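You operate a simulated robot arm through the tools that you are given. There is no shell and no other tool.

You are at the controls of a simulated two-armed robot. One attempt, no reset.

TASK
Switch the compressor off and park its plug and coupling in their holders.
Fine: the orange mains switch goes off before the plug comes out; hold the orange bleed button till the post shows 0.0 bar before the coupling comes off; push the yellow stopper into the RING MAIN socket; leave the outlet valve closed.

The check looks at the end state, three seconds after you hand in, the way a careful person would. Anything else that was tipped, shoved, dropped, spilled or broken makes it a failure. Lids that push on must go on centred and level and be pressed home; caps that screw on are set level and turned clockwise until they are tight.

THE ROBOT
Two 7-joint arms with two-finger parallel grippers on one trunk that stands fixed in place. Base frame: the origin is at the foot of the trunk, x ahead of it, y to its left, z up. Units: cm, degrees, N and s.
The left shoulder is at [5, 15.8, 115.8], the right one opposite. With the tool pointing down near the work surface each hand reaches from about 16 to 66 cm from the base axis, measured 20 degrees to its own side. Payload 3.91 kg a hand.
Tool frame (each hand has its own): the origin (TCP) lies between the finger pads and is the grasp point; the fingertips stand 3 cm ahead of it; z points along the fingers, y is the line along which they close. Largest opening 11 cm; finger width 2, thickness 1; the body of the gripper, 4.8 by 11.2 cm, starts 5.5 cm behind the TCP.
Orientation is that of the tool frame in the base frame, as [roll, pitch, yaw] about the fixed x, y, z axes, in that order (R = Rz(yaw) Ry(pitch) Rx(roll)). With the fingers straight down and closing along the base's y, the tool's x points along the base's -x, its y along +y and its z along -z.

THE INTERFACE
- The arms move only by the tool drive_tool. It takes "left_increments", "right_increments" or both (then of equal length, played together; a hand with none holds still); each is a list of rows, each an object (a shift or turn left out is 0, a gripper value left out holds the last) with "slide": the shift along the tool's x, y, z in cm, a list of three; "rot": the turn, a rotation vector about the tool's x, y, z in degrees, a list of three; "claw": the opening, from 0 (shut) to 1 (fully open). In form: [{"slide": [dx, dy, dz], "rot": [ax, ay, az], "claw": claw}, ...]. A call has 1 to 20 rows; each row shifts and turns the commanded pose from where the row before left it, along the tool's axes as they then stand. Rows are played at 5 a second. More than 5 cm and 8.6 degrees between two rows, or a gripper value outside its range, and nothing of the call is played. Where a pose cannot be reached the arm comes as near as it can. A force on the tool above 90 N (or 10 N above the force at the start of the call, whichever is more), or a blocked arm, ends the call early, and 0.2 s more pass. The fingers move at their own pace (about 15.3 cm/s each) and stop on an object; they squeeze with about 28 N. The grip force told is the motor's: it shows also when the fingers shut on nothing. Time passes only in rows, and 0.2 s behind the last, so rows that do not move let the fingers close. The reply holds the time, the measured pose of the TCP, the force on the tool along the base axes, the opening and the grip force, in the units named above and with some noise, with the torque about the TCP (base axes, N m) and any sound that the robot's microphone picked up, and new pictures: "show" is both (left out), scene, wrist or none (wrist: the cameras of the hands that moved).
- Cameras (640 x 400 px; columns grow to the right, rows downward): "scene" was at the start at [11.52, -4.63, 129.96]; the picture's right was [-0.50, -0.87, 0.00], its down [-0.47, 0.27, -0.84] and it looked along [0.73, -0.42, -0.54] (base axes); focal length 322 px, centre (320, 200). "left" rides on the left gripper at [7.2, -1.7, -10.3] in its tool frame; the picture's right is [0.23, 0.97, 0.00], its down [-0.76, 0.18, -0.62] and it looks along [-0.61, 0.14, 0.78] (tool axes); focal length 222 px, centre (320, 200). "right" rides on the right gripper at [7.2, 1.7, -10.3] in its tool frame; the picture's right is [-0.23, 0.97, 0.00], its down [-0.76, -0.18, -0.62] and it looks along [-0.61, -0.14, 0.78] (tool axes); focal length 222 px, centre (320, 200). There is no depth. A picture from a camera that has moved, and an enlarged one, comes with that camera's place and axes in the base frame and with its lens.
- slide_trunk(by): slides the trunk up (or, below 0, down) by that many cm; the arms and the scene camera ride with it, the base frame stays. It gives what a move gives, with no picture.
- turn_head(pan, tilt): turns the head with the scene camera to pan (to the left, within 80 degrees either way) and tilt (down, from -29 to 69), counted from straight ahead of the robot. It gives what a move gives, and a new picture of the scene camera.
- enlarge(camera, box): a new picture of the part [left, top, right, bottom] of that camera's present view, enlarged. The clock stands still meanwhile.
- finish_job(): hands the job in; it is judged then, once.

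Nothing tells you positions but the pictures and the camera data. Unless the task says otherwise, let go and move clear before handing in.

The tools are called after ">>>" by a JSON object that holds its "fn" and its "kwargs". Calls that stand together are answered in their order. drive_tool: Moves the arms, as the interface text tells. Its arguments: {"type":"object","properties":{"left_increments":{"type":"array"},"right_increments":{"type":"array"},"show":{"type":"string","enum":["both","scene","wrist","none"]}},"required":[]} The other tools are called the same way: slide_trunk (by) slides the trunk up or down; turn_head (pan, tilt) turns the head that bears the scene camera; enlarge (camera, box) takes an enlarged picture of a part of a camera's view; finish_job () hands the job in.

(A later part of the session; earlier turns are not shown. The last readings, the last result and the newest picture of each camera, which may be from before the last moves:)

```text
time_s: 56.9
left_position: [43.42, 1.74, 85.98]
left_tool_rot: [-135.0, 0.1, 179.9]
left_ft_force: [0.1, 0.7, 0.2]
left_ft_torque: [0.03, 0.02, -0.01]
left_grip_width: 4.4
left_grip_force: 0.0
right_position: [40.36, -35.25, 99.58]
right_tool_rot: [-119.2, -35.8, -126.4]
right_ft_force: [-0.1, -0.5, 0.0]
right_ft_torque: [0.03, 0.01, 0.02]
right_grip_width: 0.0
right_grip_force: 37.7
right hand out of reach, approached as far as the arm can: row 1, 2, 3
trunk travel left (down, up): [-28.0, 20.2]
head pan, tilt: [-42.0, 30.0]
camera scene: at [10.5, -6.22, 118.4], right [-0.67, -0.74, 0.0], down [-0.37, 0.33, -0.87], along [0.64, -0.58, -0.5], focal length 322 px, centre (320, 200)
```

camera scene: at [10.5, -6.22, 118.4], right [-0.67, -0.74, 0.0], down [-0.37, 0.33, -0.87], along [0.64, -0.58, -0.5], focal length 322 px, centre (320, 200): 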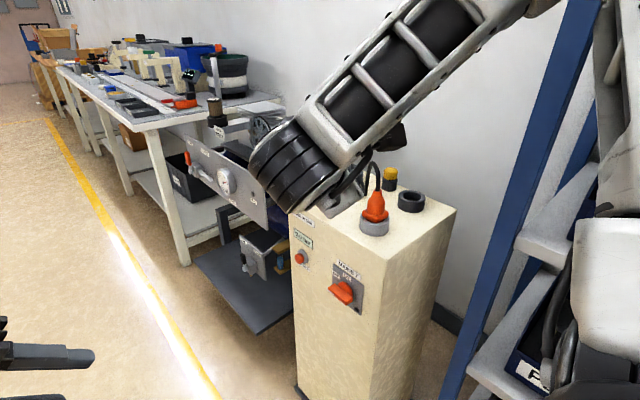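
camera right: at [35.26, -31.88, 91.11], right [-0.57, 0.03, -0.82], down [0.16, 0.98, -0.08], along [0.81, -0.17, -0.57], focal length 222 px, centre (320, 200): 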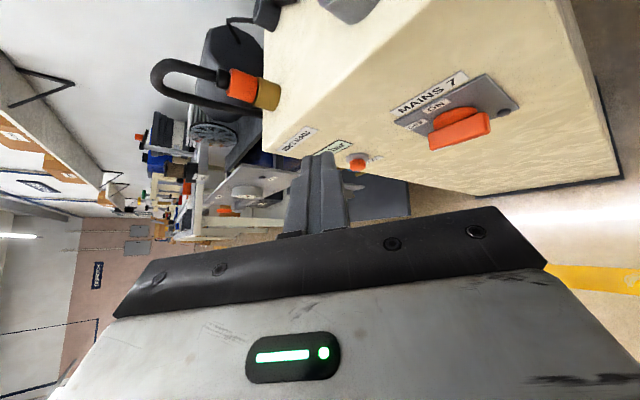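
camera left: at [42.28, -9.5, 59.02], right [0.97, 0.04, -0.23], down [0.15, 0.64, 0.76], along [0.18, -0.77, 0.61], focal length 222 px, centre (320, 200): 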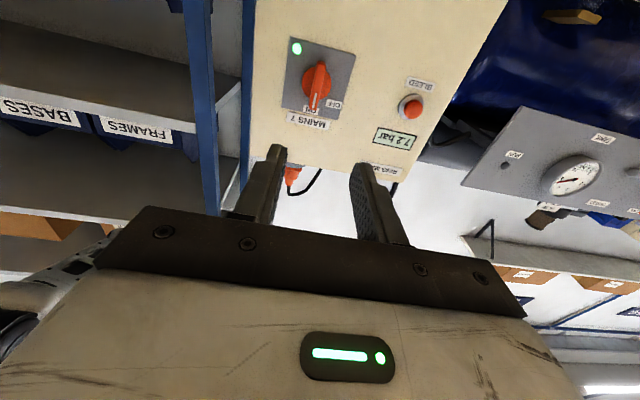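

I'll lift via the trunk another 8 cm and then extend outward over the post.

>>> {"fn": "slide_trunk", "kwargs": {"by": 8}}

>>> {"fn": "drive_tool", "kwargs": {"right_increments": [{"slide": [2.17, -0.36, 3.84]}, {"slide": [2.17, -0.36, 3.84]}, {"slide": [2.17, -0.36, 3.84]}, {"slide": [2.17, -0.36, 3.84]}]}}

```text
time_s: 58.1
left_position: [43.3, 1.97, 93.94]
left_tool_rot: [-135.1, 0.2, 179.9]
left_ft_force: [0.3, 0.9, -0.6]
left_ft_torque: [0.02, 0.01, 0.03]
left_grip_width: 4.42
left_grip_force: 0.0
right_position: [40.51, -35.21, 107.59]
right_tool_rot: [-119.1, -35.7, -126.5]
right_ft_force: [0.2, 0.1, 0.6]
right_ft_torque: [0.02, 0.0, -0.02]
right_grip_width: 0.0
right_grip_force: 38.4
trunk travel left (down, up): [-36.0, 12.2]
head pan, tilt: [-42.0, 30.0]
```

```text
time_s: 59.1
left_position: [43.28, 1.76, 94.06]
left_tool_rot: [-135.2, 0.2, 180.0]
left_ft_force: [0.2, 0.0, -0.4]
left_ft_torque: [0.02, 0.02, 0.0]
left_grip_width: 4.43
left_grip_force: 0.1
right_position: [44.65, -52.25, 105.43]
right_tool_rot: [-118.8, -35.6, -126.6]
right_ft_force: [0.4, 0.3, 0.6]
right_ft_torque: [0.0, -0.02, -0.01]
right_grip_width: 0.02
right_grip_force: 37.5
right hand out of reach, approached as far as the arm can: row 1, 2, 3
trunk travel left (down, up): [-36.0, 12.2]
head pan, tilt: [-42.0, 30.0]
camera scene: at [10.52, -6.24, 126.39], right [-0.67, -0.74, 0.0], down [-0.37, 0.33, -0.87], along [0.64, -0.58, -0.5], focal length 322 px, centre (320, 200)
camera right: at [34.36, -49.31, 112.64], right [-0.56, 0.03, -0.83], down [0.16, 0.98, -0.07], along [0.81, -0.17, -0.56], focal length 222 px, centre (320, 200)
```

scene: 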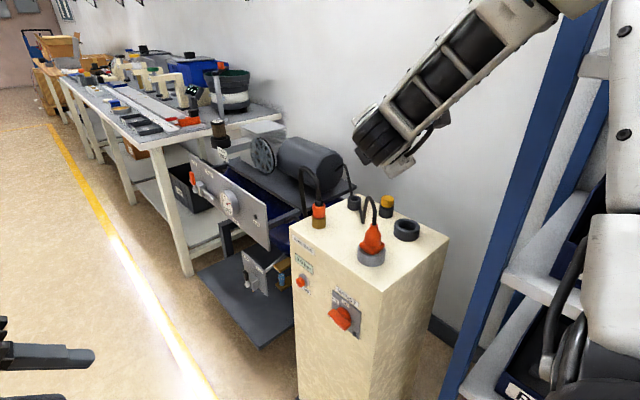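
right: 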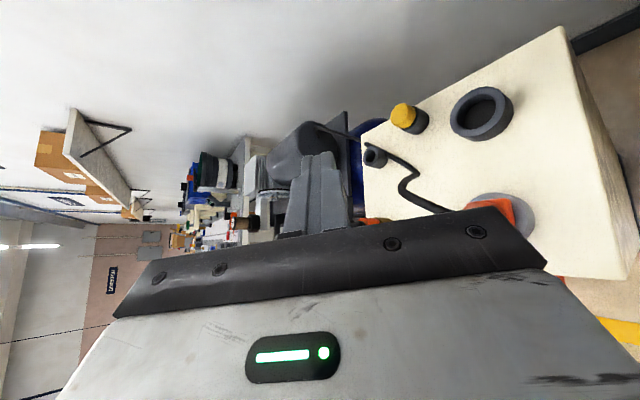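

The wrist is free again out here. I'll finish turning the hand to horizontal with the camera above.

>>> {"fn": "drive_tool", "kwargs": {"right_increments": [{"rot": [3.06, 2.28, -6.72]}, {"rot": [3.06, 2.28, -6.72]}, {"rot": [3.06, 2.28, -6.72]}, {"rot": [3.06, 2.28, -6.72]}, {"rot": [3.06, 2.28, -6.72]}, {"rot": [3.06, 2.28, -6.72]}]}}

```text
time_s: 60.5
left_position: [43.38, 1.73, 93.98]
left_tool_rot: [-135.2, 0.1, 179.9]
left_ft_force: [-0.5, -1.0, 0.0]
left_ft_torque: [-0.01, 0.01, 0.03]
left_grip_width: 4.41
left_grip_force: 0.1
right_position: [42.23, -51.76, 95.35]
right_tool_rot: [-96.6, -75.0, -134.4]
right_ft_force: [0.1, -1.2, -0.6]
right_ft_torque: [-0.02, -0.03, -0.03]
right_grip_width: 0.0
right_grip_force: 37.7
right hand out of reach, approached as far as the arm can: row 1, 2, 3, 4, 5, 6
trunk travel left (down, up): [-36.0, 12.2]
head pan, tilt: [-42.0, 30.0]
camera scene: at [10.54, -6.24, 126.39], right [-0.67, -0.74, 0.0], down [-0.37, 0.33, -0.87], along [0.64, -0.58, -0.5], focal length 322 px, centre (320, 200)
camera right: at [33.1, -46.07, 102.21], right [-0.69, -0.55, -0.47], down [-0.12, 0.73, -0.67], along [0.71, -0.41, -0.57], focal length 222 px, centre (320, 200)
```

scene: 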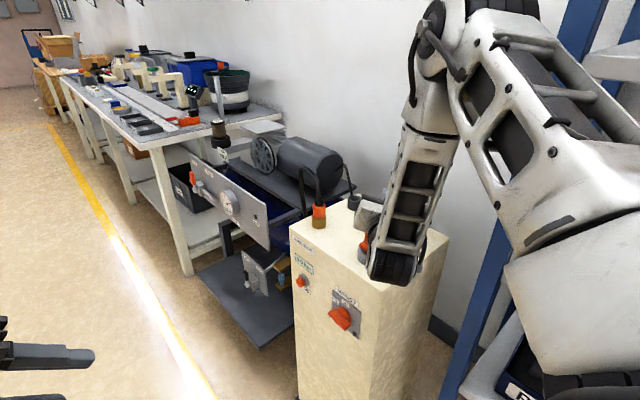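
right: 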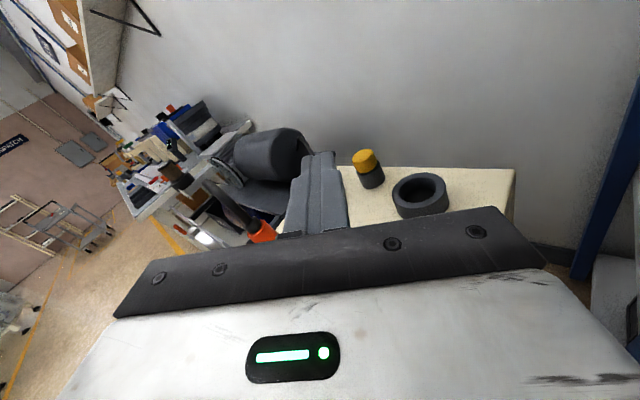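

The hand sagged 10 cm while turning and is now close to the plug's cable. I'll lift straight up with the trunk before anything else.

>>> {"fn": "slide_trunk", "kwargs": {"by": 10}}

>>> {"fn": "enlarge", "kwargs": {"camera": "scene", "box": [280, 160, 460, 280]}}

```text
time_s: 61.8
left_position: [43.42, 1.79, 104.01]
left_tool_rot: [-135.0, 0.1, 179.8]
left_ft_force: [-0.6, 0.0, 0.1]
left_ft_torque: [0.01, -0.02, 0.0]
left_grip_width: 4.39
left_grip_force: 0.0
right_position: [42.18, -51.77, 105.42]
right_tool_rot: [-96.8, -74.9, -134.2]
right_ft_force: [0.4, 0.0, -0.7]
right_ft_torque: [-0.02, -0.02, 0.01]
right_grip_width: 0.02
right_grip_force: 37.6
trunk travel left (down, up): [-46.0, 2.2]
head pan, tilt: [-42.0, 30.0]
```

```text
3.33 times, centred on (370, 220) of scene
camera zoom: at [10.53, -6.23, 136.39], right [-0.67, -0.74, 0.0], down [-0.37, 0.33, -0.87], along [0.64, -0.58, -0.5], focal length 1074 px, centre (153, 133)
```

zoom: 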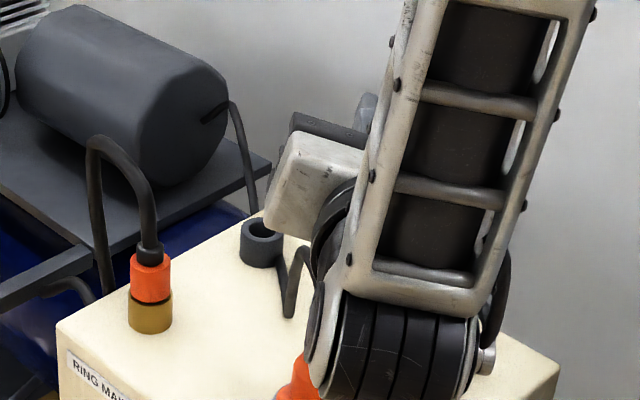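

The hand is clear, horizontal, with the camera on top. Now I'll test how it extends outward at this height.

>>> {"fn": "drive_tool", "kwargs": {"right_increments": [{"slide": [0, 0, 3]}, {"slide": [0, 0, 3]}, {"slide": [0, 0, 3]}]}}

```text
time_s: 62.6
left_position: [43.47, 1.78, 103.99]
left_tool_rot: [-135.0, 0.1, 179.9]
left_ft_force: [0.1, -0.3, -1.0]
left_ft_torque: [-0.02, -0.01, -0.01]
left_grip_width: 4.41
left_grip_force: 0.0
right_position: [47.93, -58.77, 104.59]
right_tool_rot: [-96.9, -75.1, -134.6]
right_ft_force: [0.3, 0.0, 0.6]
right_ft_torque: [-0.02, -0.01, 0.03]
right_grip_width: 0.0
right_grip_force: 37.7
right hand out of reach, approached as far as the arm can: row 2, 3
trunk travel left (down, up): [-46.0, 2.2]
head pan, tilt: [-42.0, 30.0]
camera scene: at [10.54, -6.26, 136.39], right [-0.67, -0.74, 0.0], down [-0.37, 0.34, -0.87], along [0.64, -0.58, -0.5], focal length 322 px, centre (320, 200)
camera right: at [38.82, -53.0, 111.48], right [-0.7, -0.54, -0.47], down [-0.11, 0.73, -0.67], along [0.71, -0.41, -0.57], focal length 222 px, centre (320, 200)
```

scene: 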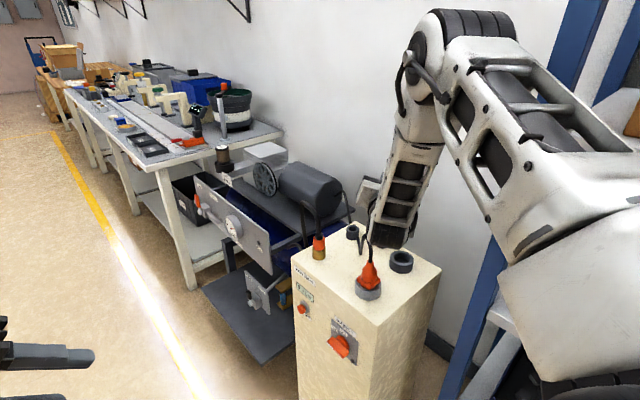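
right: 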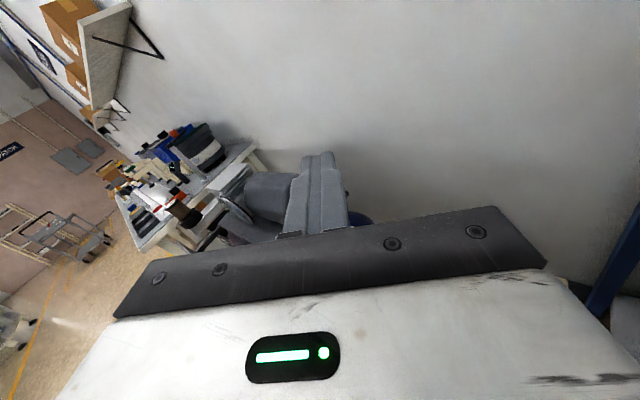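

That works. I'll extend further outward and up to measure the arm's true maximum reach in this direction, with everything well clear.

>>> {"fn": "drive_tool", "kwargs": {"right_increments": [{"slide": [2.5, 0, 3]}, {"slide": [2.5, 0, 3]}, {"slide": [2.5, 0, 3]}, {"slide": [2.5, 0, 3]}, {"slide": [2.5, 0, 3]}]}}

```text
time_s: 63.8
left_position: [43.33, 1.86, 104.04]
left_tool_rot: [-135.1, 0.2, 179.9]
left_ft_force: [-0.1, 0.0, 0.7]
left_ft_torque: [0.02, 0.03, 0.0]
left_grip_width: 4.39
left_grip_force: 0.0
right_position: [55.37, -70.61, 113.86]
right_tool_rot: [-97.0, -75.0, -134.0]
right_ft_force: [0.8, -0.1, 0.0]
right_ft_torque: [0.01, 0.03, 0.01]
right_grip_width: 0.0
right_grip_force: 38.3
right hand out of reach, approached as far as the arm can: row 1, 2, 3
trunk travel left (down, up): [-46.0, 2.2]
head pan, tilt: [-42.0, 30.0]
camera scene: at [10.52, -6.21, 136.39], right [-0.67, -0.74, 0.0], down [-0.37, 0.33, -0.87], along [0.64, -0.58, -0.5], focal length 322 px, centre (320, 200)
camera right: at [46.25, -64.75, 120.9], right [-0.69, -0.55, -0.47], down [-0.12, 0.73, -0.67], along [0.71, -0.41, -0.57], focal length 222 px, centre (320, 200)
```

scene: 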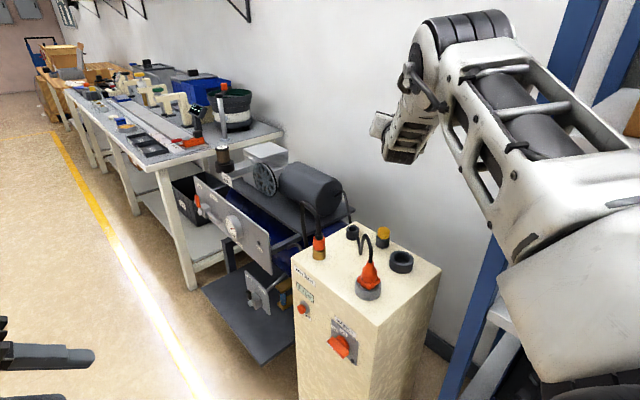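
right: 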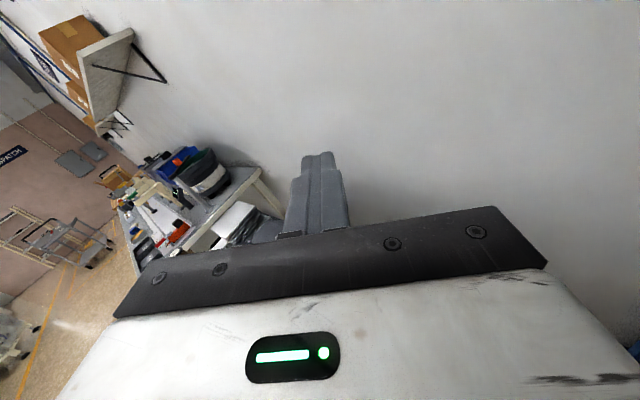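

The arm reaches farther this way than I feared: 74 cm with the elbow still bent, so the far ring is within reach. I'll level the hand's roll, open the fingers and return to above the plug.

>>> {"fn": "drive_tool", "kwargs": {"right_increments": [{"rot": [1, 0.47, -5], "claw": 0.68}, {"rot": [1, 0.47, -5]}, {"rot": [1, 0.47, -5]}, {}], "show": "none"}}

```text
time_s: 64.8
left_position: [43.34, 1.79, 104.05]
left_tool_rot: [-135.0, 0.1, 179.9]
left_ft_force: [0.0, -0.2, 0.1]
left_ft_torque: [0.01, 0.01, 0.04]
left_grip_width: 4.39
left_grip_force: 0.0
right_position: [55.42, -70.57, 114.11]
right_tool_rot: [-96.6, -74.8, -134.1]
right_ft_force: [0.5, 0.1, 0.3]
right_ft_torque: [0.02, -0.03, 0.0]
right_grip_width: 7.49
right_grip_force: 0.1
right hand out of reach, approached as far as the arm can: row 1, 2, 3
trunk travel left (down, up): [-46.0, 2.2]
head pan, tilt: [-42.0, 30.0]
```

The flange can't roll quite level this way up. A better plan is the opposite roll with the tool tilted about 45° down, where the geometry gives enough reach for every target. I'll unwind the roll here, high and clear.

>>> {"fn": "drive_tool", "kwargs": {"right_increments": [{"rot": [0, 0, 8]}, {"rot": [0, 0, 8]}, {"rot": [0, 0, 8]}, {"rot": [0, 0, 8]}, {"rot": [0, 0, 8]}, {"rot": [0, 0, 8]}, {"rot": [0, 0, 8]}, {"rot": [0, 0, 8]}, {"rot": [0, 0, 8]}, {"rot": [0, 0, 8]}, {"rot": [0, 0, 8]}, {"rot": [0, 0, 8]}, {"rot": [0, 0, 8]}, {"rot": [0, 0, 8]}, {"rot": [0, 0, 8]}, {"rot": [0, 0, 8]}, {"rot": [0, 0, 8]}, {"rot": [0, 0, 8]}, {"rot": [0, 0, 8]}, {"rot": [0, 0, 8]}], "show": "none"}}

>>> {"fn": "drive_tool", "kwargs": {"right_increments": [{"rot": [0, 0, 5]}, {"rot": [0, 7.5, 0]}, {"rot": [0, 7.5, 0]}, {"rot": [0, 7.5, 0]}, {"rot": [0, 7.5, 0]}, {"rot": [0, 7.5, 0]}, {"rot": [0, 7.5, 0]}]}}

```text
time_s: 69.0
left_position: [43.37, 1.91, 103.99]
left_tool_rot: [-135.1, 0.1, 179.9]
left_ft_force: [-0.1, 0.5, 0.2]
left_ft_torque: [-0.01, 0.01, -0.02]
left_grip_width: 4.4
left_grip_force: 0.0
right_position: [55.35, -70.18, 114.15]
right_tool_rot: [-109.5, 84.8, -160.2]
right_ft_force: [0.5, 0.3, -0.6]
right_ft_torque: [0.03, -0.02, 0.02]
right_grip_width: 7.49
right_grip_force: 0.1
trunk travel left (down, up): [-46.0, 2.2]
head pan, tilt: [-42.0, 30.0]
```

```text
time_s: 70.6
left_position: [43.42, 1.83, 104.08]
left_tool_rot: [-135.1, 0.1, -180.0]
left_ft_force: [-0.4, 0.0, 0.6]
left_ft_torque: [0.01, -0.01, -0.02]
left_grip_width: 4.41
left_grip_force: 0.1
right_position: [55.15, -70.91, 114.46]
right_tool_rot: [-178.7, 53.3, 128.3]
right_ft_force: [-0.2, -0.3, 0.1]
right_ft_torque: [-0.01, 0.0, -0.02]
right_grip_width: 7.48
right_grip_force: 0.0
right hand out of reach, approached as far as the arm can: row 5, 6
trunk travel left (down, up): [-46.0, 2.2]
head pan, tilt: [-42.0, 30.0]
camera scene: at [10.51, -6.24, 136.39], right [-0.67, -0.74, 0.0], down [-0.37, 0.33, -0.87], along [0.64, -0.58, -0.5], focal length 322 px, centre (320, 200)
camera right: at [48.79, -59.81, 114.82], right [0.86, 0.48, 0.17], down [-0.16, -0.06, 0.99], along [0.49, -0.87, 0.02], focal length 222 px, centre (320, 200)
```

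scene: 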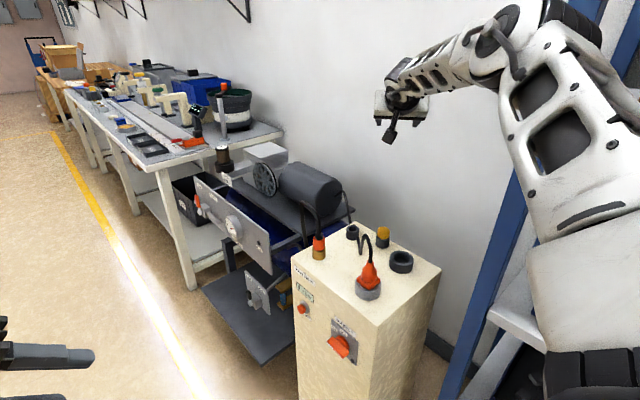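
right: 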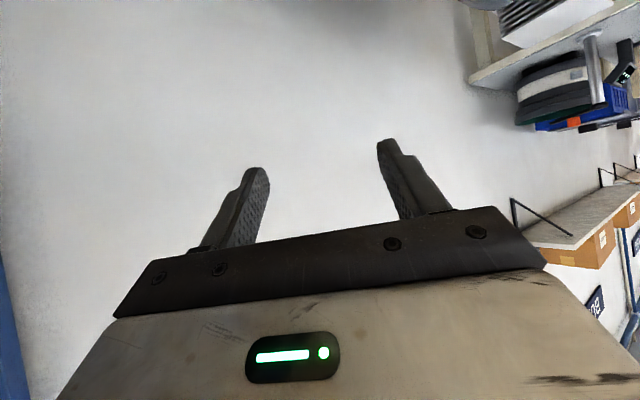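

The hand is now level in roll, tilted 37° down, fingers open 7.5 cm. I'll move it back in to above the plug.

>>> {"fn": "drive_tool", "kwargs": {"right_increments": [{"slide": [4.32, 0.634, -2.29]}, {"slide": [4.32, 0.634, -2.29]}, {"slide": [4.32, 0.634, -2.29]}, {"slide": [4.32, 0.634, -2.29]}, {"slide": [4.32, 0.634, -2.29]}]}}

```text
time_s: 71.8
left_position: [43.36, 1.76, 104.11]
left_tool_rot: [-135.1, 0.0, -180.0]
left_ft_force: [-1.2, 0.1, 0.1]
left_ft_torque: [0.01, 0.0, -0.01]
left_grip_width: 4.42
left_grip_force: 0.0
right_position: [44.58, -51.46, 103.39]
right_tool_rot: [-178.5, 53.4, 128.6]
right_ft_force: [0.8, 1.0, -0.1]
right_ft_torque: [-0.04, -0.03, -0.02]
right_grip_width: 7.47
right_grip_force: 0.1
trunk travel left (down, up): [-46.0, 2.2]
head pan, tilt: [-42.0, 30.0]
camera scene: at [10.52, -6.2, 136.4], right [-0.67, -0.74, 0.0], down [-0.37, 0.33, -0.87], along [0.64, -0.58, -0.5], focal length 322 px, centre (320, 200)
camera right: at [38.15, -40.27, 103.74], right [0.86, 0.49, 0.17], down [-0.16, -0.06, 0.99], along [0.49, -0.87, 0.03], focal length 222 px, centre (320, 200)
```

scene: 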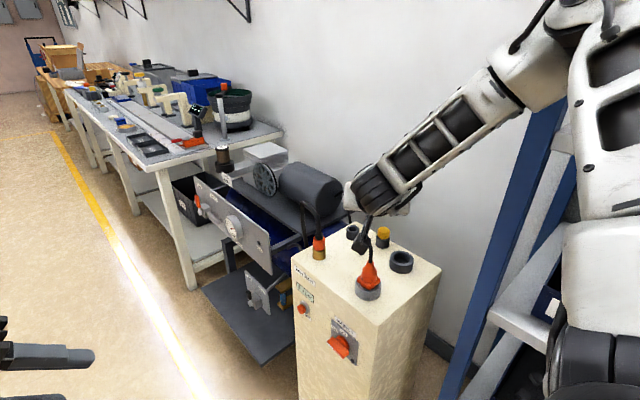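
right: 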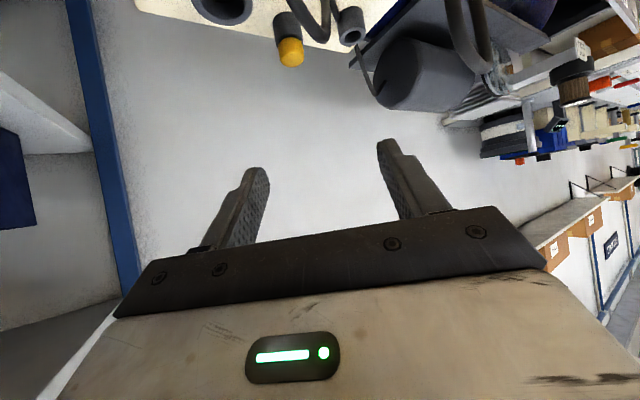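

The hand is directly above the plug without complaint. The head is higher now, so I'll take a fresh steep view of the top to refine positions.

>>> {"fn": "enlarge", "kwargs": {"camera": "scene", "box": [280, 190, 460, 320]}}

>>> {"fn": "enlarge", "kwargs": {"camera": "right", "box": [120, 0, 500, 120]}}

```text
3.08 times, centred on (370, 255) of scene
camera zoom: at [10.52, -6.2, 136.4], right [-0.67, -0.74, 0.0], down [-0.37, 0.33, -0.87], along [0.64, -0.58, -0.5], focal length 992 px, centre (166, 31)
```

zoom: 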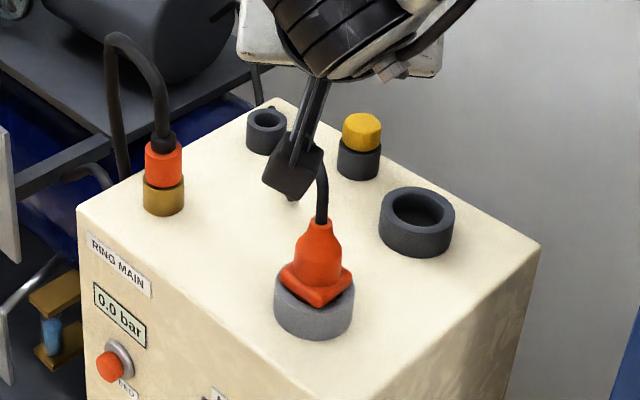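

```text
1.68 times, centred on (310, 60) of right
camera zoom: at [38.15, -40.27, 103.74], right [0.86, 0.49, 0.17], down [-0.16, -0.06, 0.99], along [0.49, -0.87, 0.03], focal length 374 px, centre (337, 436)
```

zoom: 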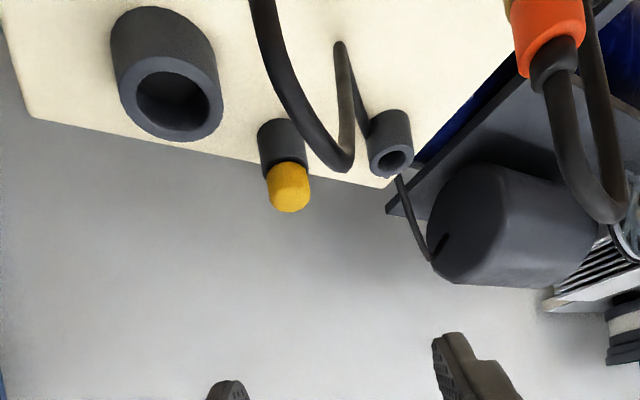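

All positions now agree: plug (44.2, -51.5), its park ring (44.3, -65.1), coupling (61.4, -51.7), its park ring (61.8, -65.2) and stopper (53, -68). I'll align behind the plug and come straight down with the trunk.

>>> {"fn": "drive_tool", "kwargs": {"right_increments": [{"slide": [0.84, -0.32, -1.12]}], "show": "none"}}

>>> {"fn": "slide_trunk", "kwargs": {"by": -10}}

>>> {"fn": "enlarge", "kwargs": {"camera": "scene", "box": [280, 130, 460, 280]}}

```text
time_s: 72.2
left_position: [43.27, 1.81, 104.01]
left_tool_rot: [-135.1, 0.1, 179.9]
left_ft_force: [0.0, 0.0, 0.1]
left_ft_torque: [0.0, -0.02, 0.0]
left_grip_width: 4.41
left_grip_force: 0.1
right_position: [43.08, -50.58, 103.58]
right_tool_rot: [-178.4, 53.4, 128.6]
right_ft_force: [-0.4, -0.6, 0.1]
right_ft_torque: [0.0, 0.0, -0.01]
right_grip_width: 7.49
right_grip_force: 0.0
trunk travel left (down, up): [-46.0, 2.2]
head pan, tilt: [-42.0, 30.0]
```

```text
time_s: 73.5
left_position: [43.47, 1.81, 94.05]
left_tool_rot: [-135.0, 0.2, 179.9]
left_ft_force: [0.1, 0.7, 0.0]
left_ft_torque: [0.01, -0.02, -0.03]
left_grip_width: 4.39
left_grip_force: 0.0
right_position: [43.17, -50.56, 93.54]
right_tool_rot: [-178.4, 53.4, 128.5]
right_ft_force: [0.4, 0.1, 0.7]
right_ft_torque: [-0.03, 0.02, 0.0]
right_grip_width: 7.47
right_grip_force: 0.2
trunk travel left (down, up): [-36.0, 12.2]
head pan, tilt: [-42.0, 30.0]
```

```text
2.67 times, centred on (370, 205) of scene
camera zoom: at [10.5, -6.22, 126.4], right [-0.67, -0.74, 0.0], down [-0.37, 0.33, -0.87], along [0.64, -0.58, -0.5], focal length 860 px, centre (187, 187)
```

zoom: 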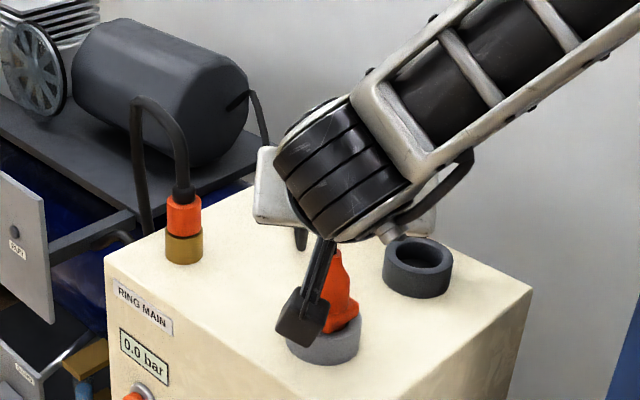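

The descent is fine so far. I'll centre the hand slightly, lower to grip height and look.

>>> {"fn": "drive_tool", "kwargs": {"right_increments": [{"slide": [-0.1, 0.25, 0.1]}], "show": "none"}}

>>> {"fn": "slide_trunk", "kwargs": {"by": -7}}

>>> {"fn": "enlarge", "kwargs": {"camera": "scene", "box": [300, 100, 440, 240]}}

>>> {"fn": "enlarge", "kwargs": {"camera": "right", "box": [100, 0, 540, 300]}}

```text
time_s: 73.9
left_position: [43.46, 1.78, 94.13]
left_tool_rot: [-135.1, 0.1, 180.0]
left_ft_force: [0.3, 0.0, -0.1]
left_ft_torque: [0.0, 0.05, 0.03]
left_grip_width: 4.4
left_grip_force: 0.1
right_position: [43.55, -50.64, 93.37]
right_tool_rot: [-178.5, 53.4, 128.5]
right_ft_force: [-0.8, -0.2, 0.4]
right_ft_torque: [-0.01, -0.02, 0.0]
right_grip_width: 7.47
right_grip_force: 0.2
trunk travel left (down, up): [-36.0, 12.2]
head pan, tilt: [-42.0, 30.0]
```

```text
time_s: 75.0
left_position: [43.31, 1.77, 86.92]
left_tool_rot: [-135.0, 0.1, 179.9]
left_ft_force: [0.4, 0.5, -0.4]
left_ft_torque: [-0.03, 0.0, 0.01]
left_grip_width: 4.39
left_grip_force: 0.0
right_position: [43.52, -50.62, 86.46]
right_tool_rot: [-178.4, 53.3, 128.5]
right_ft_force: [0.9, -0.6, -0.5]
right_ft_torque: [0.01, 0.0, 0.0]
right_grip_width: 7.47
right_grip_force: 0.2
trunk travel left (down, up): [-29.0, 19.2]
head pan, tilt: [-42.0, 30.0]
```

```text
2.86 times, centred on (370, 170) of scene
camera zoom: at [10.5, -6.22, 119.4], right [-0.67, -0.74, 0.0], down [-0.37, 0.33, -0.87], along [0.64, -0.58, -0.5], focal length 921 px, centre (177, 286)
```

zoom: 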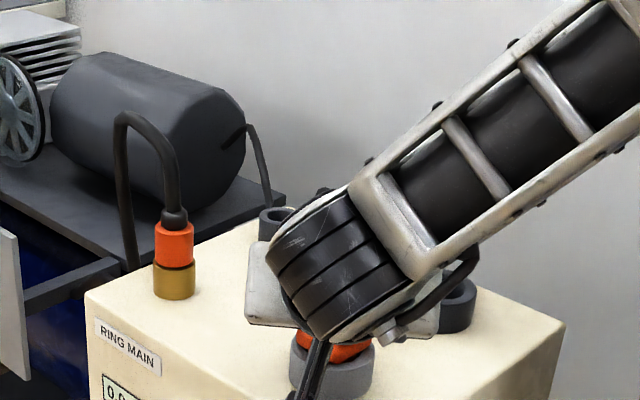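

```text
1.33 times, centred on (320, 150) of right
camera zoom: at [37.21, -39.47, 86.82], right [0.86, 0.48, 0.17], down [-0.16, -0.06, 0.99], along [0.49, -0.87, 0.02], focal length 296 px, centre (320, 267)
```

zoom: 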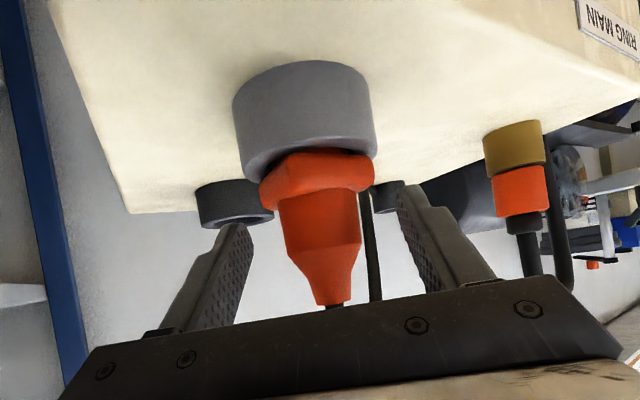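

The fingers straddle the plug's body nicely, above its flange. I'll close on it.

>>> {"fn": "drive_tool", "kwargs": {"right_increments": [{"claw": 0.25}, {"claw": 0.0}, {}, {}], "show": "none"}}

>>> {"fn": "enlarge", "kwargs": {"camera": "right", "box": [100, 0, 540, 300]}}

```text
time_s: 76.0
left_position: [43.36, 1.91, 86.94]
left_tool_rot: [-135.1, 0.0, 179.8]
left_ft_force: [0.0, 0.1, -0.4]
left_ft_torque: [-0.01, -0.03, -0.01]
left_grip_width: 4.39
left_grip_force: 0.0
right_position: [43.5, -50.65, 86.58]
right_tool_rot: [-178.4, 53.5, 128.7]
right_ft_force: [3.5, -2.4, 6.7]
right_ft_torque: [-0.08, -0.09, 0.0]
right_grip_width: 3.51
right_grip_force: 28.4
trunk travel left (down, up): [-29.0, 19.2]
head pan, tilt: [-42.0, 30.0]
```

```text
1.33 times, centred on (320, 150) of right
camera zoom: at [37.26, -39.47, 86.89], right [0.86, 0.48, 0.17], down [-0.16, -0.06, 0.99], along [0.49, -0.87, 0.03], focal length 296 px, centre (320, 267)
```

zoom: 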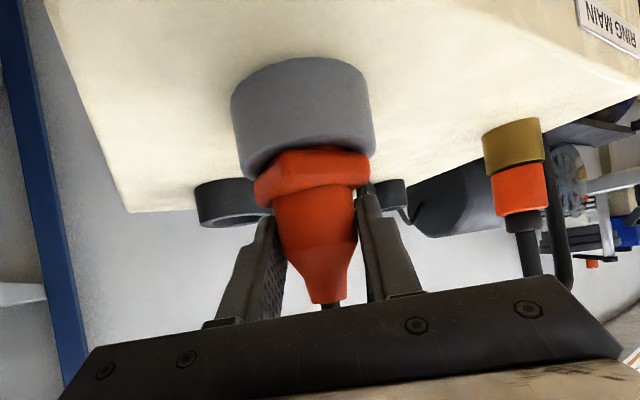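

I've gripped the plug at 3.5 cm. Now I'll pull straight up.

>>> {"fn": "drive_tool", "kwargs": {"right_increments": [{"slide": [-0.8, 0, -0.6]}, {"slide": [-0.8, 0, -0.6]}, {"slide": [-0.8, 0, -0.6]}, {"slide": [-0.8, 0, -0.6]}], "show": "none"}}

>>> {"fn": "enlarge", "kwargs": {"camera": "right", "box": [100, 0, 540, 300]}}

```text
time_s: 77.0
left_position: [43.33, 1.78, 86.96]
left_tool_rot: [-135.0, 0.1, 180.0]
left_ft_force: [0.2, 0.2, -0.6]
left_ft_torque: [0.01, -0.01, 0.0]
left_grip_width: 4.39
left_grip_force: 0.1
right_position: [43.56, -50.76, 90.64]
right_tool_rot: [-178.4, 53.3, 128.6]
right_ft_force: [0.1, 0.2, -1.1]
right_ft_torque: [0.02, 0.02, 0.01]
right_grip_width: 2.06
right_grip_force: 27.8
trunk travel left (down, up): [-29.0, 19.2]
head pan, tilt: [-42.0, 30.0]
```

```text
1.33 times, centred on (320, 150) of right
camera zoom: at [37.27, -39.61, 90.93], right [0.86, 0.48, 0.17], down [-0.16, -0.06, 0.99], along [0.49, -0.87, 0.02], focal length 296 px, centre (320, 267)
```

zoom: 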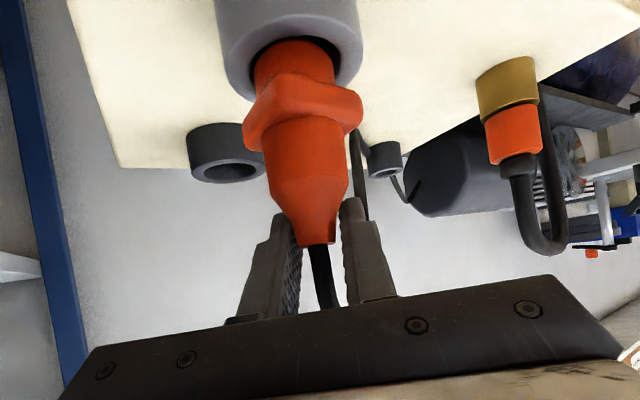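

The plug rose about 1 cm but the fingers slipped up onto its neck. I'll re-grip lower on the body and pull more slowly.

>>> {"fn": "drive_tool", "kwargs": {"right_increments": [{"claw": 0.55}, {"slide": [0.8, 0, 0.6]}, {"slide": [0.8, 0, 0.6]}, {"slide": [0.8, 0, 0.6]}, {"slide": [0.24, 0, 0.18]}, {"claw": 0}, {}, {}, {}], "show": "none"}}

>>> {"fn": "enlarge", "kwargs": {"camera": "right", "box": [100, 0, 540, 300]}}

```text
time_s: 79.0
left_position: [43.44, 1.84, 86.99]
left_tool_rot: [-135.1, 0.1, 179.9]
left_ft_force: [-0.2, 0.3, 0.0]
left_ft_torque: [0.01, 0.02, -0.02]
left_grip_width: 4.42
left_grip_force: 0.1
right_position: [43.63, -50.69, 87.32]
right_tool_rot: [-178.5, 53.5, 128.6]
right_ft_force: [11.9, -0.5, 4.3]
right_ft_torque: [-0.03, -0.46, 0.02]
right_grip_width: 3.46
right_grip_force: 28.0
trunk travel left (down, up): [-29.0, 19.2]
head pan, tilt: [-42.0, 30.0]
```

```text
1.33 times, centred on (320, 150) of right
camera zoom: at [37.3, -39.52, 87.48], right [0.86, 0.49, 0.17], down [-0.16, -0.06, 0.99], along [0.49, -0.87, 0.03], focal length 296 px, centre (320, 267)
```

zoom: 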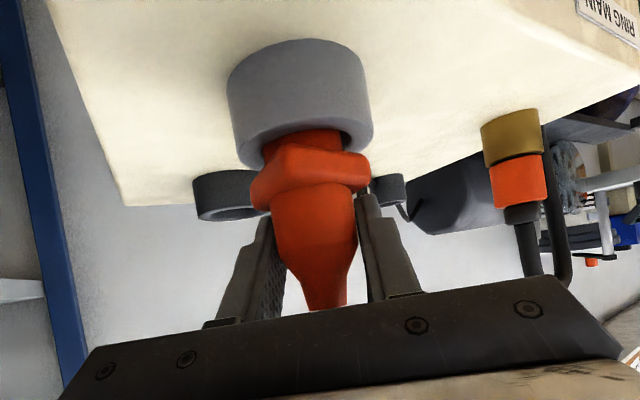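

The grip is good again, and this time I'll pull slowly.

>>> {"fn": "drive_tool", "kwargs": {"right_increments": [{"slide": [-0.16, 0, -0.12]}, {"slide": [-0.16, 0, -0.12]}, {"slide": [-0.16, 0, -0.12]}, {"slide": [-0.16, 0, -0.12]}, {"slide": [-0.16, 0, -0.12]}, {"slide": [-0.16, 0, -0.12]}, {"slide": [-0.16, 0, -0.12]}, {"slide": [-0.16, 0, -0.12]}, {"slide": [-0.16, 0, -0.12]}, {"slide": [-0.16, 0, -0.12]}], "show": "none"}}

>>> {"fn": "enlarge", "kwargs": {"camera": "right", "box": [100, 0, 540, 300]}}

```text
time_s: 81.2
left_position: [43.31, 1.83, 87.1]
left_tool_rot: [-135.1, 0.1, 180.0]
left_ft_force: [-0.2, 0.6, -0.5]
left_ft_torque: [0.04, 0.01, 0.01]
left_grip_width: 4.39
left_grip_force: 0.1
right_position: [43.61, -50.46, 89.08]
right_tool_rot: [-178.4, 53.5, 128.6]
right_ft_force: [0.3, 0.0, -1.0]
right_ft_torque: [0.04, 0.03, 0.03]
right_grip_width: 3.44
right_grip_force: 28.4
trunk travel left (down, up): [-29.0, 19.2]
head pan, tilt: [-42.0, 30.0]
```

```text
1.33 times, centred on (320, 150) of right
camera zoom: at [37.22, -39.38, 89.46], right [0.86, 0.48, 0.17], down [-0.16, -0.06, 0.99], along [0.49, -0.87, 0.02], focal length 296 px, centre (320, 267)
```

zoom: 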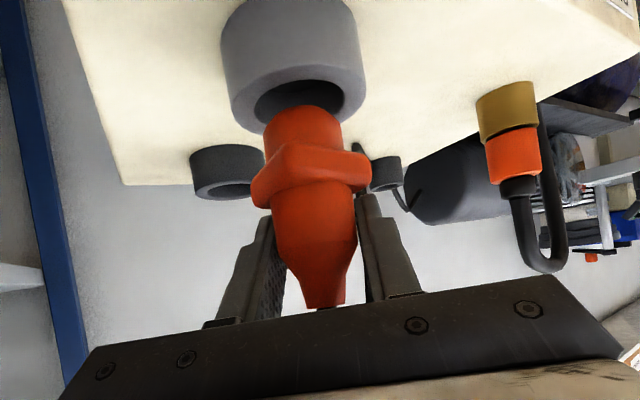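

The plug is free of its socket and firmly held. I'll lift 3.5 cm more and move it toward its park ring, stopping just short to check alignment.

>>> {"fn": "drive_tool", "kwargs": {"right_increments": [{"slide": [-0.4, 0, -0.3]}, {"slide": [-0.4, 0, -0.3]}, {"slide": [-0.4, 0, -0.3]}, {"slide": [-0.4, 0, -0.3]}, {"slide": [-0.4, 0, -0.3]}, {"slide": [-0.4, 0, -0.3]}, {"slide": [-0.4, 0, -0.3]}, {"slide": [-0.816, -1.025, 1.12]}, {"slide": [-0.816, -1.025, 1.12]}, {"slide": [-0.816, -1.025, 1.12]}, {"slide": [-0.816, -1.025, 1.12]}, {"slide": [-0.816, -1.025, 1.12]}, {"slide": [-0.816, -1.025, 1.12]}, {"slide": [-0.816, -1.025, 1.12]}]}}

>>> {"fn": "enlarge", "kwargs": {"camera": "right", "box": [100, 0, 540, 300]}}

>>> {"fn": "enlarge", "kwargs": {"camera": "scene", "box": [320, 100, 460, 240]}}

```text
time_s: 84.2
left_position: [43.47, 1.8, 86.95]
left_tool_rot: [-135.1, 0.1, 179.8]
left_ft_force: [-0.3, 0.0, -0.9]
left_ft_torque: [0.0, 0.0, -0.05]
left_grip_width: 4.38
left_grip_force: 0.1
right_position: [43.67, -62.69, 92.73]
right_tool_rot: [-178.4, 53.3, 128.5]
right_ft_force: [0.2, 0.1, -1.4]
right_ft_torque: [0.02, 0.0, -0.03]
right_grip_width: 3.42
right_grip_force: 28.0
trunk travel left (down, up): [-29.0, 19.2]
head pan, tilt: [-42.0, 30.0]
camera scene: at [10.52, -6.23, 119.39], right [-0.67, -0.74, 0.0], down [-0.37, 0.33, -0.87], along [0.64, -0.58, -0.5], focal length 322 px, centre (320, 200)
camera right: at [37.35, -51.55, 92.97], right [0.86, 0.48, 0.17], down [-0.16, -0.06, 0.99], along [0.49, -0.87, 0.02], focal length 222 px, centre (320, 200)
```

scene: 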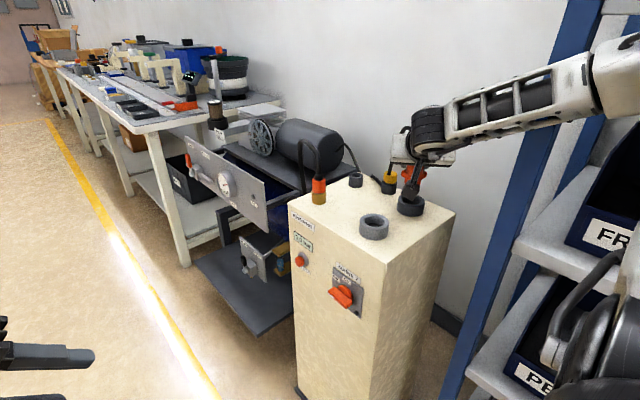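
right: 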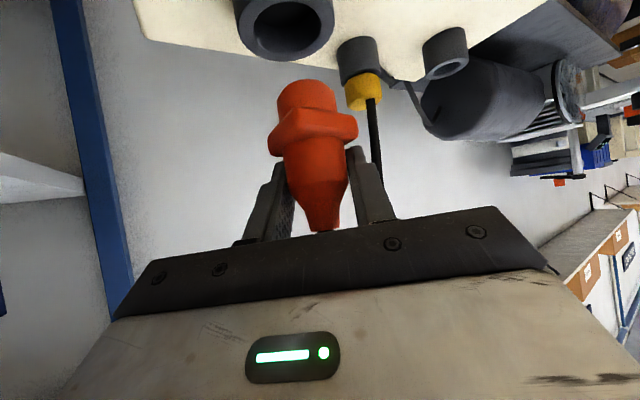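

```text
1.33 times, centred on (320, 150) of right
camera zoom: at [37.35, -51.55, 92.97], right [0.86, 0.48, 0.17], down [-0.16, -0.06, 0.99], along [0.49, -0.87, 0.02], focal length 296 px, centre (320, 267)
```

zoom: 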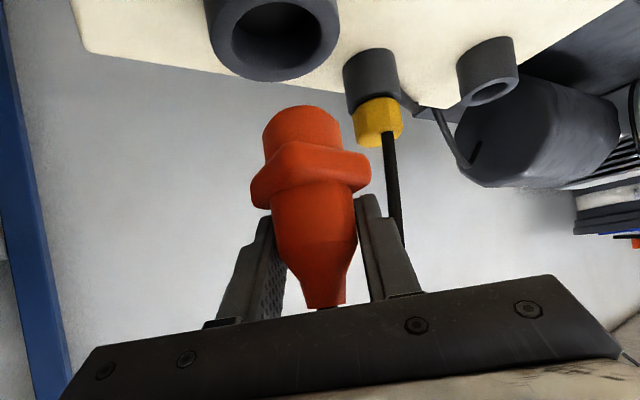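

```text
2.86 times, centred on (390, 170) of scene
camera zoom: at [10.52, -6.23, 119.39], right [-0.67, -0.74, 0.0], down [-0.37, 0.33, -0.87], along [0.64, -0.58, -0.5], focal length 921 px, centre (120, 286)
```

zoom: 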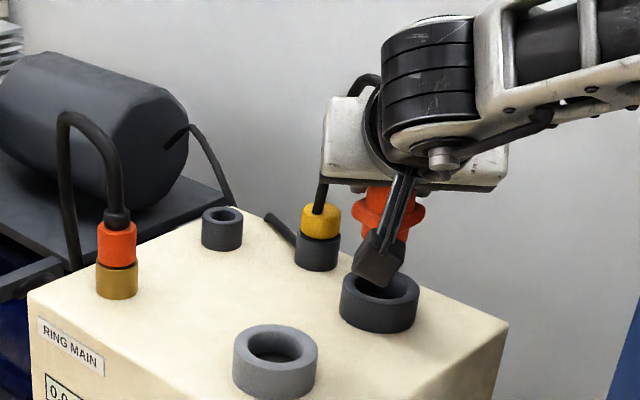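

The plug's spigot is about 1 cm short of the ring centre in y and about 4.4 cm above the rim. I'll correct, then lower partway and check.

>>> {"fn": "drive_tool", "kwargs": {"right_increments": [{"slide": [-0.2, -0.36, 0.29]}, {"slide": [-0.2, -0.36, 0.29]}, {"slide": [0.4, 0, 0.3]}, {"slide": [0.4, 0, 0.3]}, {"slide": [0.4, 0, 0.3]}, {"slide": [0.4, 0, 0.3]}, {"slide": [0.4, 0, 0.3]}, {"slide": [0.4, 0, 0.3]}], "show": "none"}}

>>> {"fn": "enlarge", "kwargs": {"camera": "right", "box": [100, 0, 540, 300]}}

>>> {"fn": "enlarge", "kwargs": {"camera": "scene", "box": [360, 130, 460, 240]}}

```text
time_s: 86.0
left_position: [43.41, 1.85, 87.02]
left_tool_rot: [-135.1, 0.1, 180.0]
left_ft_force: [-0.2, 0.0, 0.8]
left_ft_torque: [-0.01, 0.0, 0.0]
left_grip_width: 4.38
left_grip_force: 0.0
right_position: [43.58, -63.6, 89.66]
right_tool_rot: [-178.6, 53.3, 128.5]
right_ft_force: [0.2, -1.2, -1.4]
right_ft_torque: [-0.03, 0.0, -0.01]
right_grip_width: 3.43
right_grip_force: 28.5
trunk travel left (down, up): [-29.0, 19.2]
head pan, tilt: [-42.0, 30.0]
```

```text
1.33 times, centred on (320, 150) of right
camera zoom: at [37.39, -52.57, 89.94], right [0.86, 0.48, 0.17], down [-0.16, -0.06, 0.99], along [0.49, -0.87, 0.02], focal length 296 px, centre (320, 267)
```

zoom: 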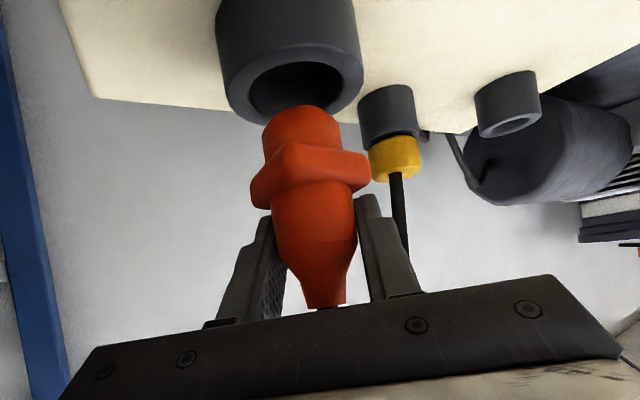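

```text
3.64 times, centred on (410, 185) of scene
camera zoom: at [10.52, -6.23, 119.39], right [-0.67, -0.74, 0.0], down [-0.37, 0.33, -0.87], along [0.64, -0.58, -0.5], focal length 1172 px, centre (-7, 254)
```

zoom: 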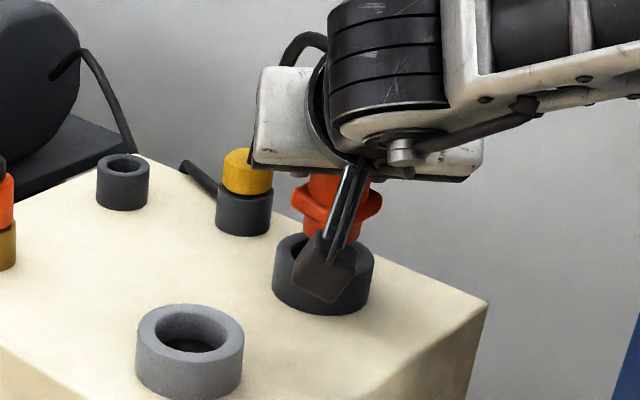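

Laterally the spigot is centred, though slightly too far out, by about 0.35 cm. I'll correct that and lower slowly.

>>> {"fn": "drive_tool", "kwargs": {"right_increments": [{"slide": [0.2, 0.13, -0.27]}, {"slide": [0.24, 0, 0.18]}, {"slide": [0.24, 0, 0.18]}, {"slide": [0.24, 0, 0.18]}, {"slide": [0.24, 0, 0.18]}, {"slide": [0.24, 0, 0.18]}, {"slide": [0.24, 0, 0.18]}], "show": "none"}}

>>> {"fn": "enlarge", "kwargs": {"camera": "right", "box": [100, 0, 540, 300]}}

>>> {"fn": "enlarge", "kwargs": {"camera": "scene", "box": [360, 130, 460, 240]}}

```text
time_s: 87.6
left_position: [43.4, 1.84, 87.04]
left_tool_rot: [-135.1, 0.1, 179.8]
left_ft_force: [0.0, 0.0, -0.2]
left_ft_torque: [0.01, 0.04, -0.01]
left_grip_width: 4.4
left_grip_force: 0.0
right_position: [43.43, -63.35, 88.25]
right_tool_rot: [-178.4, 53.8, 128.6]
right_ft_force: [2.2, -3.8, 5.2]
right_ft_torque: [-0.13, -0.09, 0.02]
right_grip_width: 3.45
right_grip_force: 27.8
trunk travel left (down, up): [-29.0, 19.2]
head pan, tilt: [-42.0, 30.0]
```

```text
1.33 times, centred on (320, 150) of right
camera zoom: at [37.22, -52.17, 88.38], right [0.86, 0.48, 0.17], down [-0.16, -0.06, 0.99], along [0.49, -0.87, 0.03], focal length 296 px, centre (320, 267)
```

zoom: 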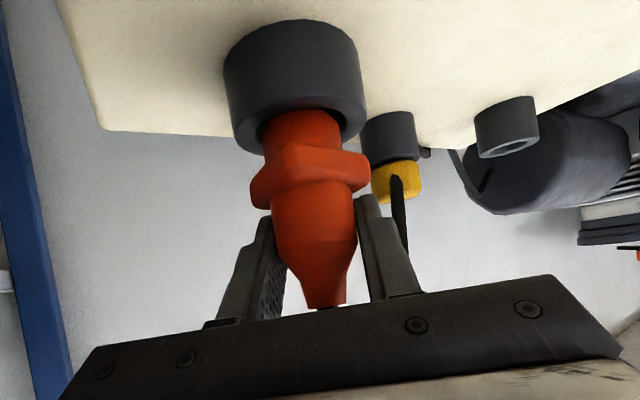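

```text
3.64 times, centred on (410, 185) of scene
camera zoom: at [10.49, -6.2, 119.41], right [-0.67, -0.74, 0.0], down [-0.37, 0.33, -0.87], along [0.64, -0.58, -0.5], focal length 1172 px, centre (-7, 254)
```

zoom: 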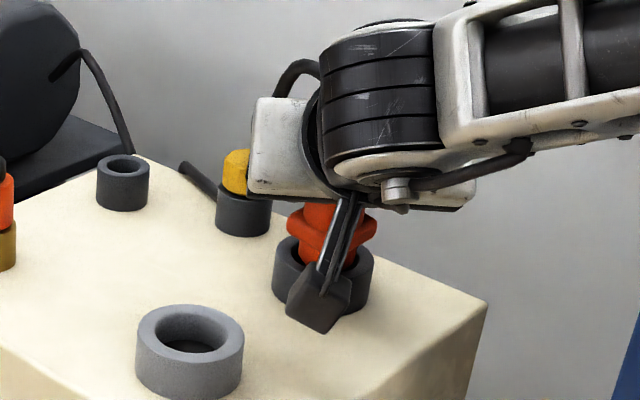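

A light contact force says the spigot wants to go slightly outward. I'll ease it that way and continue down.

>>> {"fn": "drive_tool", "kwargs": {"right_increments": [{"slide": [-0.18, -0.04, 0.24]}, {"slide": [0.16, 0, 0.12]}, {"slide": [0.16, 0, 0.12]}, {"slide": [0.16, 0, 0.12]}], "show": "none"}}

>>> {"fn": "enlarge", "kwargs": {"camera": "right", "box": [200, 0, 440, 200]}}

```text
time_s: 88.6
left_position: [43.3, 1.9, 87.08]
left_tool_rot: [-135.1, 0.0, 179.9]
left_ft_force: [-0.1, 0.3, 0.9]
left_ft_torque: [-0.02, 0.04, 0.01]
left_grip_width: 4.38
left_grip_force: 0.0
right_position: [43.61, -63.43, 87.34]
right_tool_rot: [-178.4, 53.4, 128.5]
right_ft_force: [-0.7, 0.4, -1.0]
right_ft_torque: [-0.03, -0.02, 0.01]
right_grip_width: 3.44
right_grip_force: 28.0
trunk travel left (down, up): [-29.0, 19.2]
head pan, tilt: [-42.0, 30.0]
```

```text
2.00 times, centred on (320, 100) of right
camera zoom: at [37.29, -52.47, 87.7], right [0.86, 0.48, 0.17], down [-0.16, -0.06, 0.99], along [0.49, -0.87, 0.02], focal length 444 px, centre (320, 400)
```

zoom: 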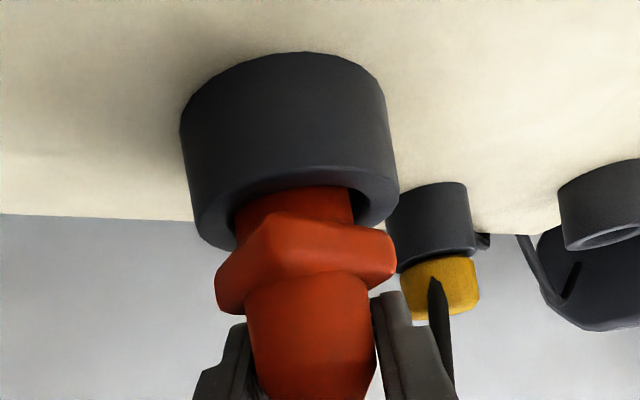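

The spigot is in the hole with no load. I'll continue down until the flange seats.

>>> {"fn": "drive_tool", "kwargs": {"right_increments": [{"slide": [0.16, 0, 0.12]}, {"slide": [0.16, 0, 0.12]}, {"slide": [0.16, 0, 0.12]}, {"slide": [0.16, 0, 0.12]}, {"slide": [0.16, 0, 0.12]}], "show": "none"}}

>>> {"fn": "enlarge", "kwargs": {"camera": "right", "box": [200, 0, 440, 200]}}

```text
time_s: 89.8
left_position: [43.31, 1.9, 87.01]
left_tool_rot: [-134.9, 0.2, 179.8]
left_ft_force: [-0.1, 0.5, -0.3]
left_ft_torque: [-0.02, -0.02, 0.02]
left_grip_width: 4.4
left_grip_force: 0.0
right_position: [43.73, -63.6, 86.79]
right_tool_rot: [-178.6, 53.9, 128.5]
right_ft_force: [1.1, -0.3, 14.7]
right_ft_torque: [0.37, 0.23, 0.01]
right_grip_width: 3.43
right_grip_force: 28.1
trunk travel left (down, up): [-29.0, 19.2]
head pan, tilt: [-42.0, 30.0]
```

```text
2.00 times, centred on (320, 100) of right
camera zoom: at [37.37, -52.45, 87.03], right [0.86, 0.49, 0.17], down [-0.16, -0.06, 0.99], along [0.49, -0.87, 0.03], focal length 444 px, centre (320, 400)
```

zoom: 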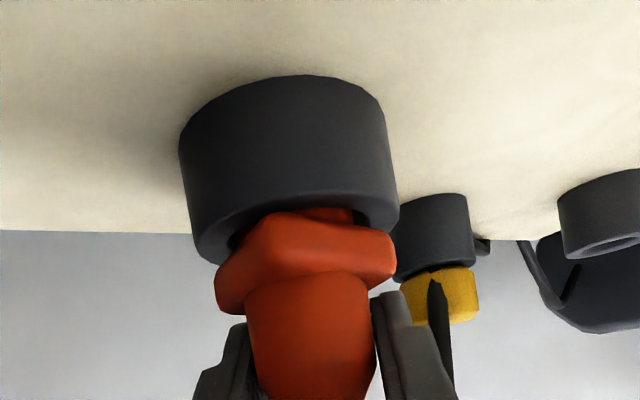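

The flange is nearly on the rim at 15 N. I'll press a touch more, then check it from the scene camera.

>>> {"fn": "drive_tool", "kwargs": {"right_increments": [{"slide": [0.12, 0, 0.09]}, {"slide": [0.12, 0, 0.09]}], "show": "none"}}

>>> {"fn": "enlarge", "kwargs": {"camera": "right", "box": [200, 0, 440, 200]}}

>>> {"fn": "enlarge", "kwargs": {"camera": "scene", "box": [380, 140, 440, 230]}}

```text
time_s: 90.4
left_position: [43.3, 1.93, 87.15]
left_tool_rot: [-135.0, 0.2, 179.9]
left_ft_force: [-0.3, -0.3, -0.4]
left_ft_torque: [-0.01, 0.01, 0.02]
left_grip_width: 4.38
left_grip_force: 0.1
right_position: [43.69, -63.66, 86.58]
right_tool_rot: [-178.4, 54.0, 128.5]
right_ft_force: [3.2, -9.2, 26.3]
right_ft_torque: [0.21, 0.36, 0.08]
right_grip_width: 3.46
right_grip_force: 28.0
trunk travel left (down, up): [-29.0, 19.2]
head pan, tilt: [-42.0, 30.0]
```

```text
2.00 times, centred on (320, 100) of right
camera zoom: at [37.4, -52.5, 86.77], right [0.86, 0.48, 0.17], down [-0.16, -0.05, 0.99], along [0.49, -0.87, 0.03], focal length 444 px, centre (320, 400)
```

zoom: 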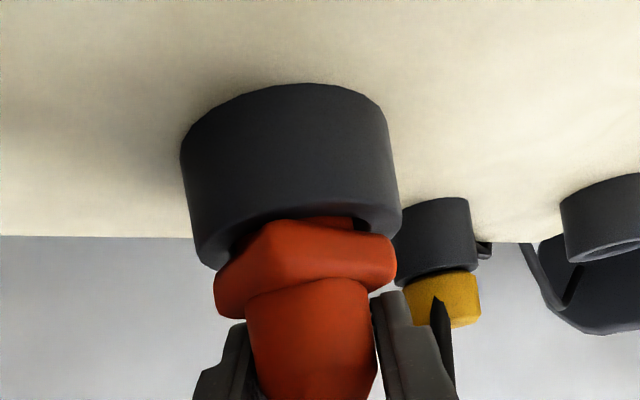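

```text
4.44 times, centred on (410, 185) of scene
camera zoom: at [10.38, -6.06, 119.44], right [-0.67, -0.74, 0.0], down [-0.37, 0.33, -0.87], along [0.64, -0.58, -0.5], focal length 1433 px, centre (-80, 267)
```

zoom: 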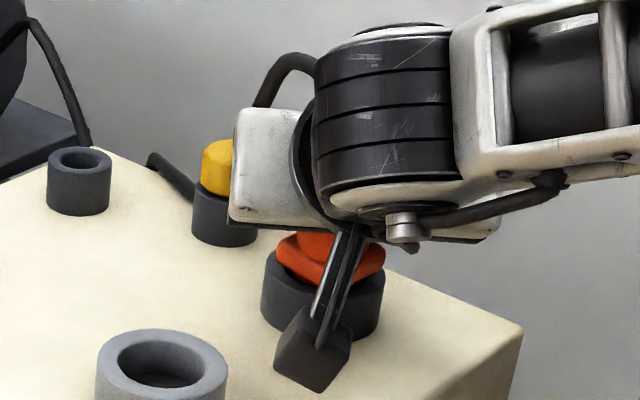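

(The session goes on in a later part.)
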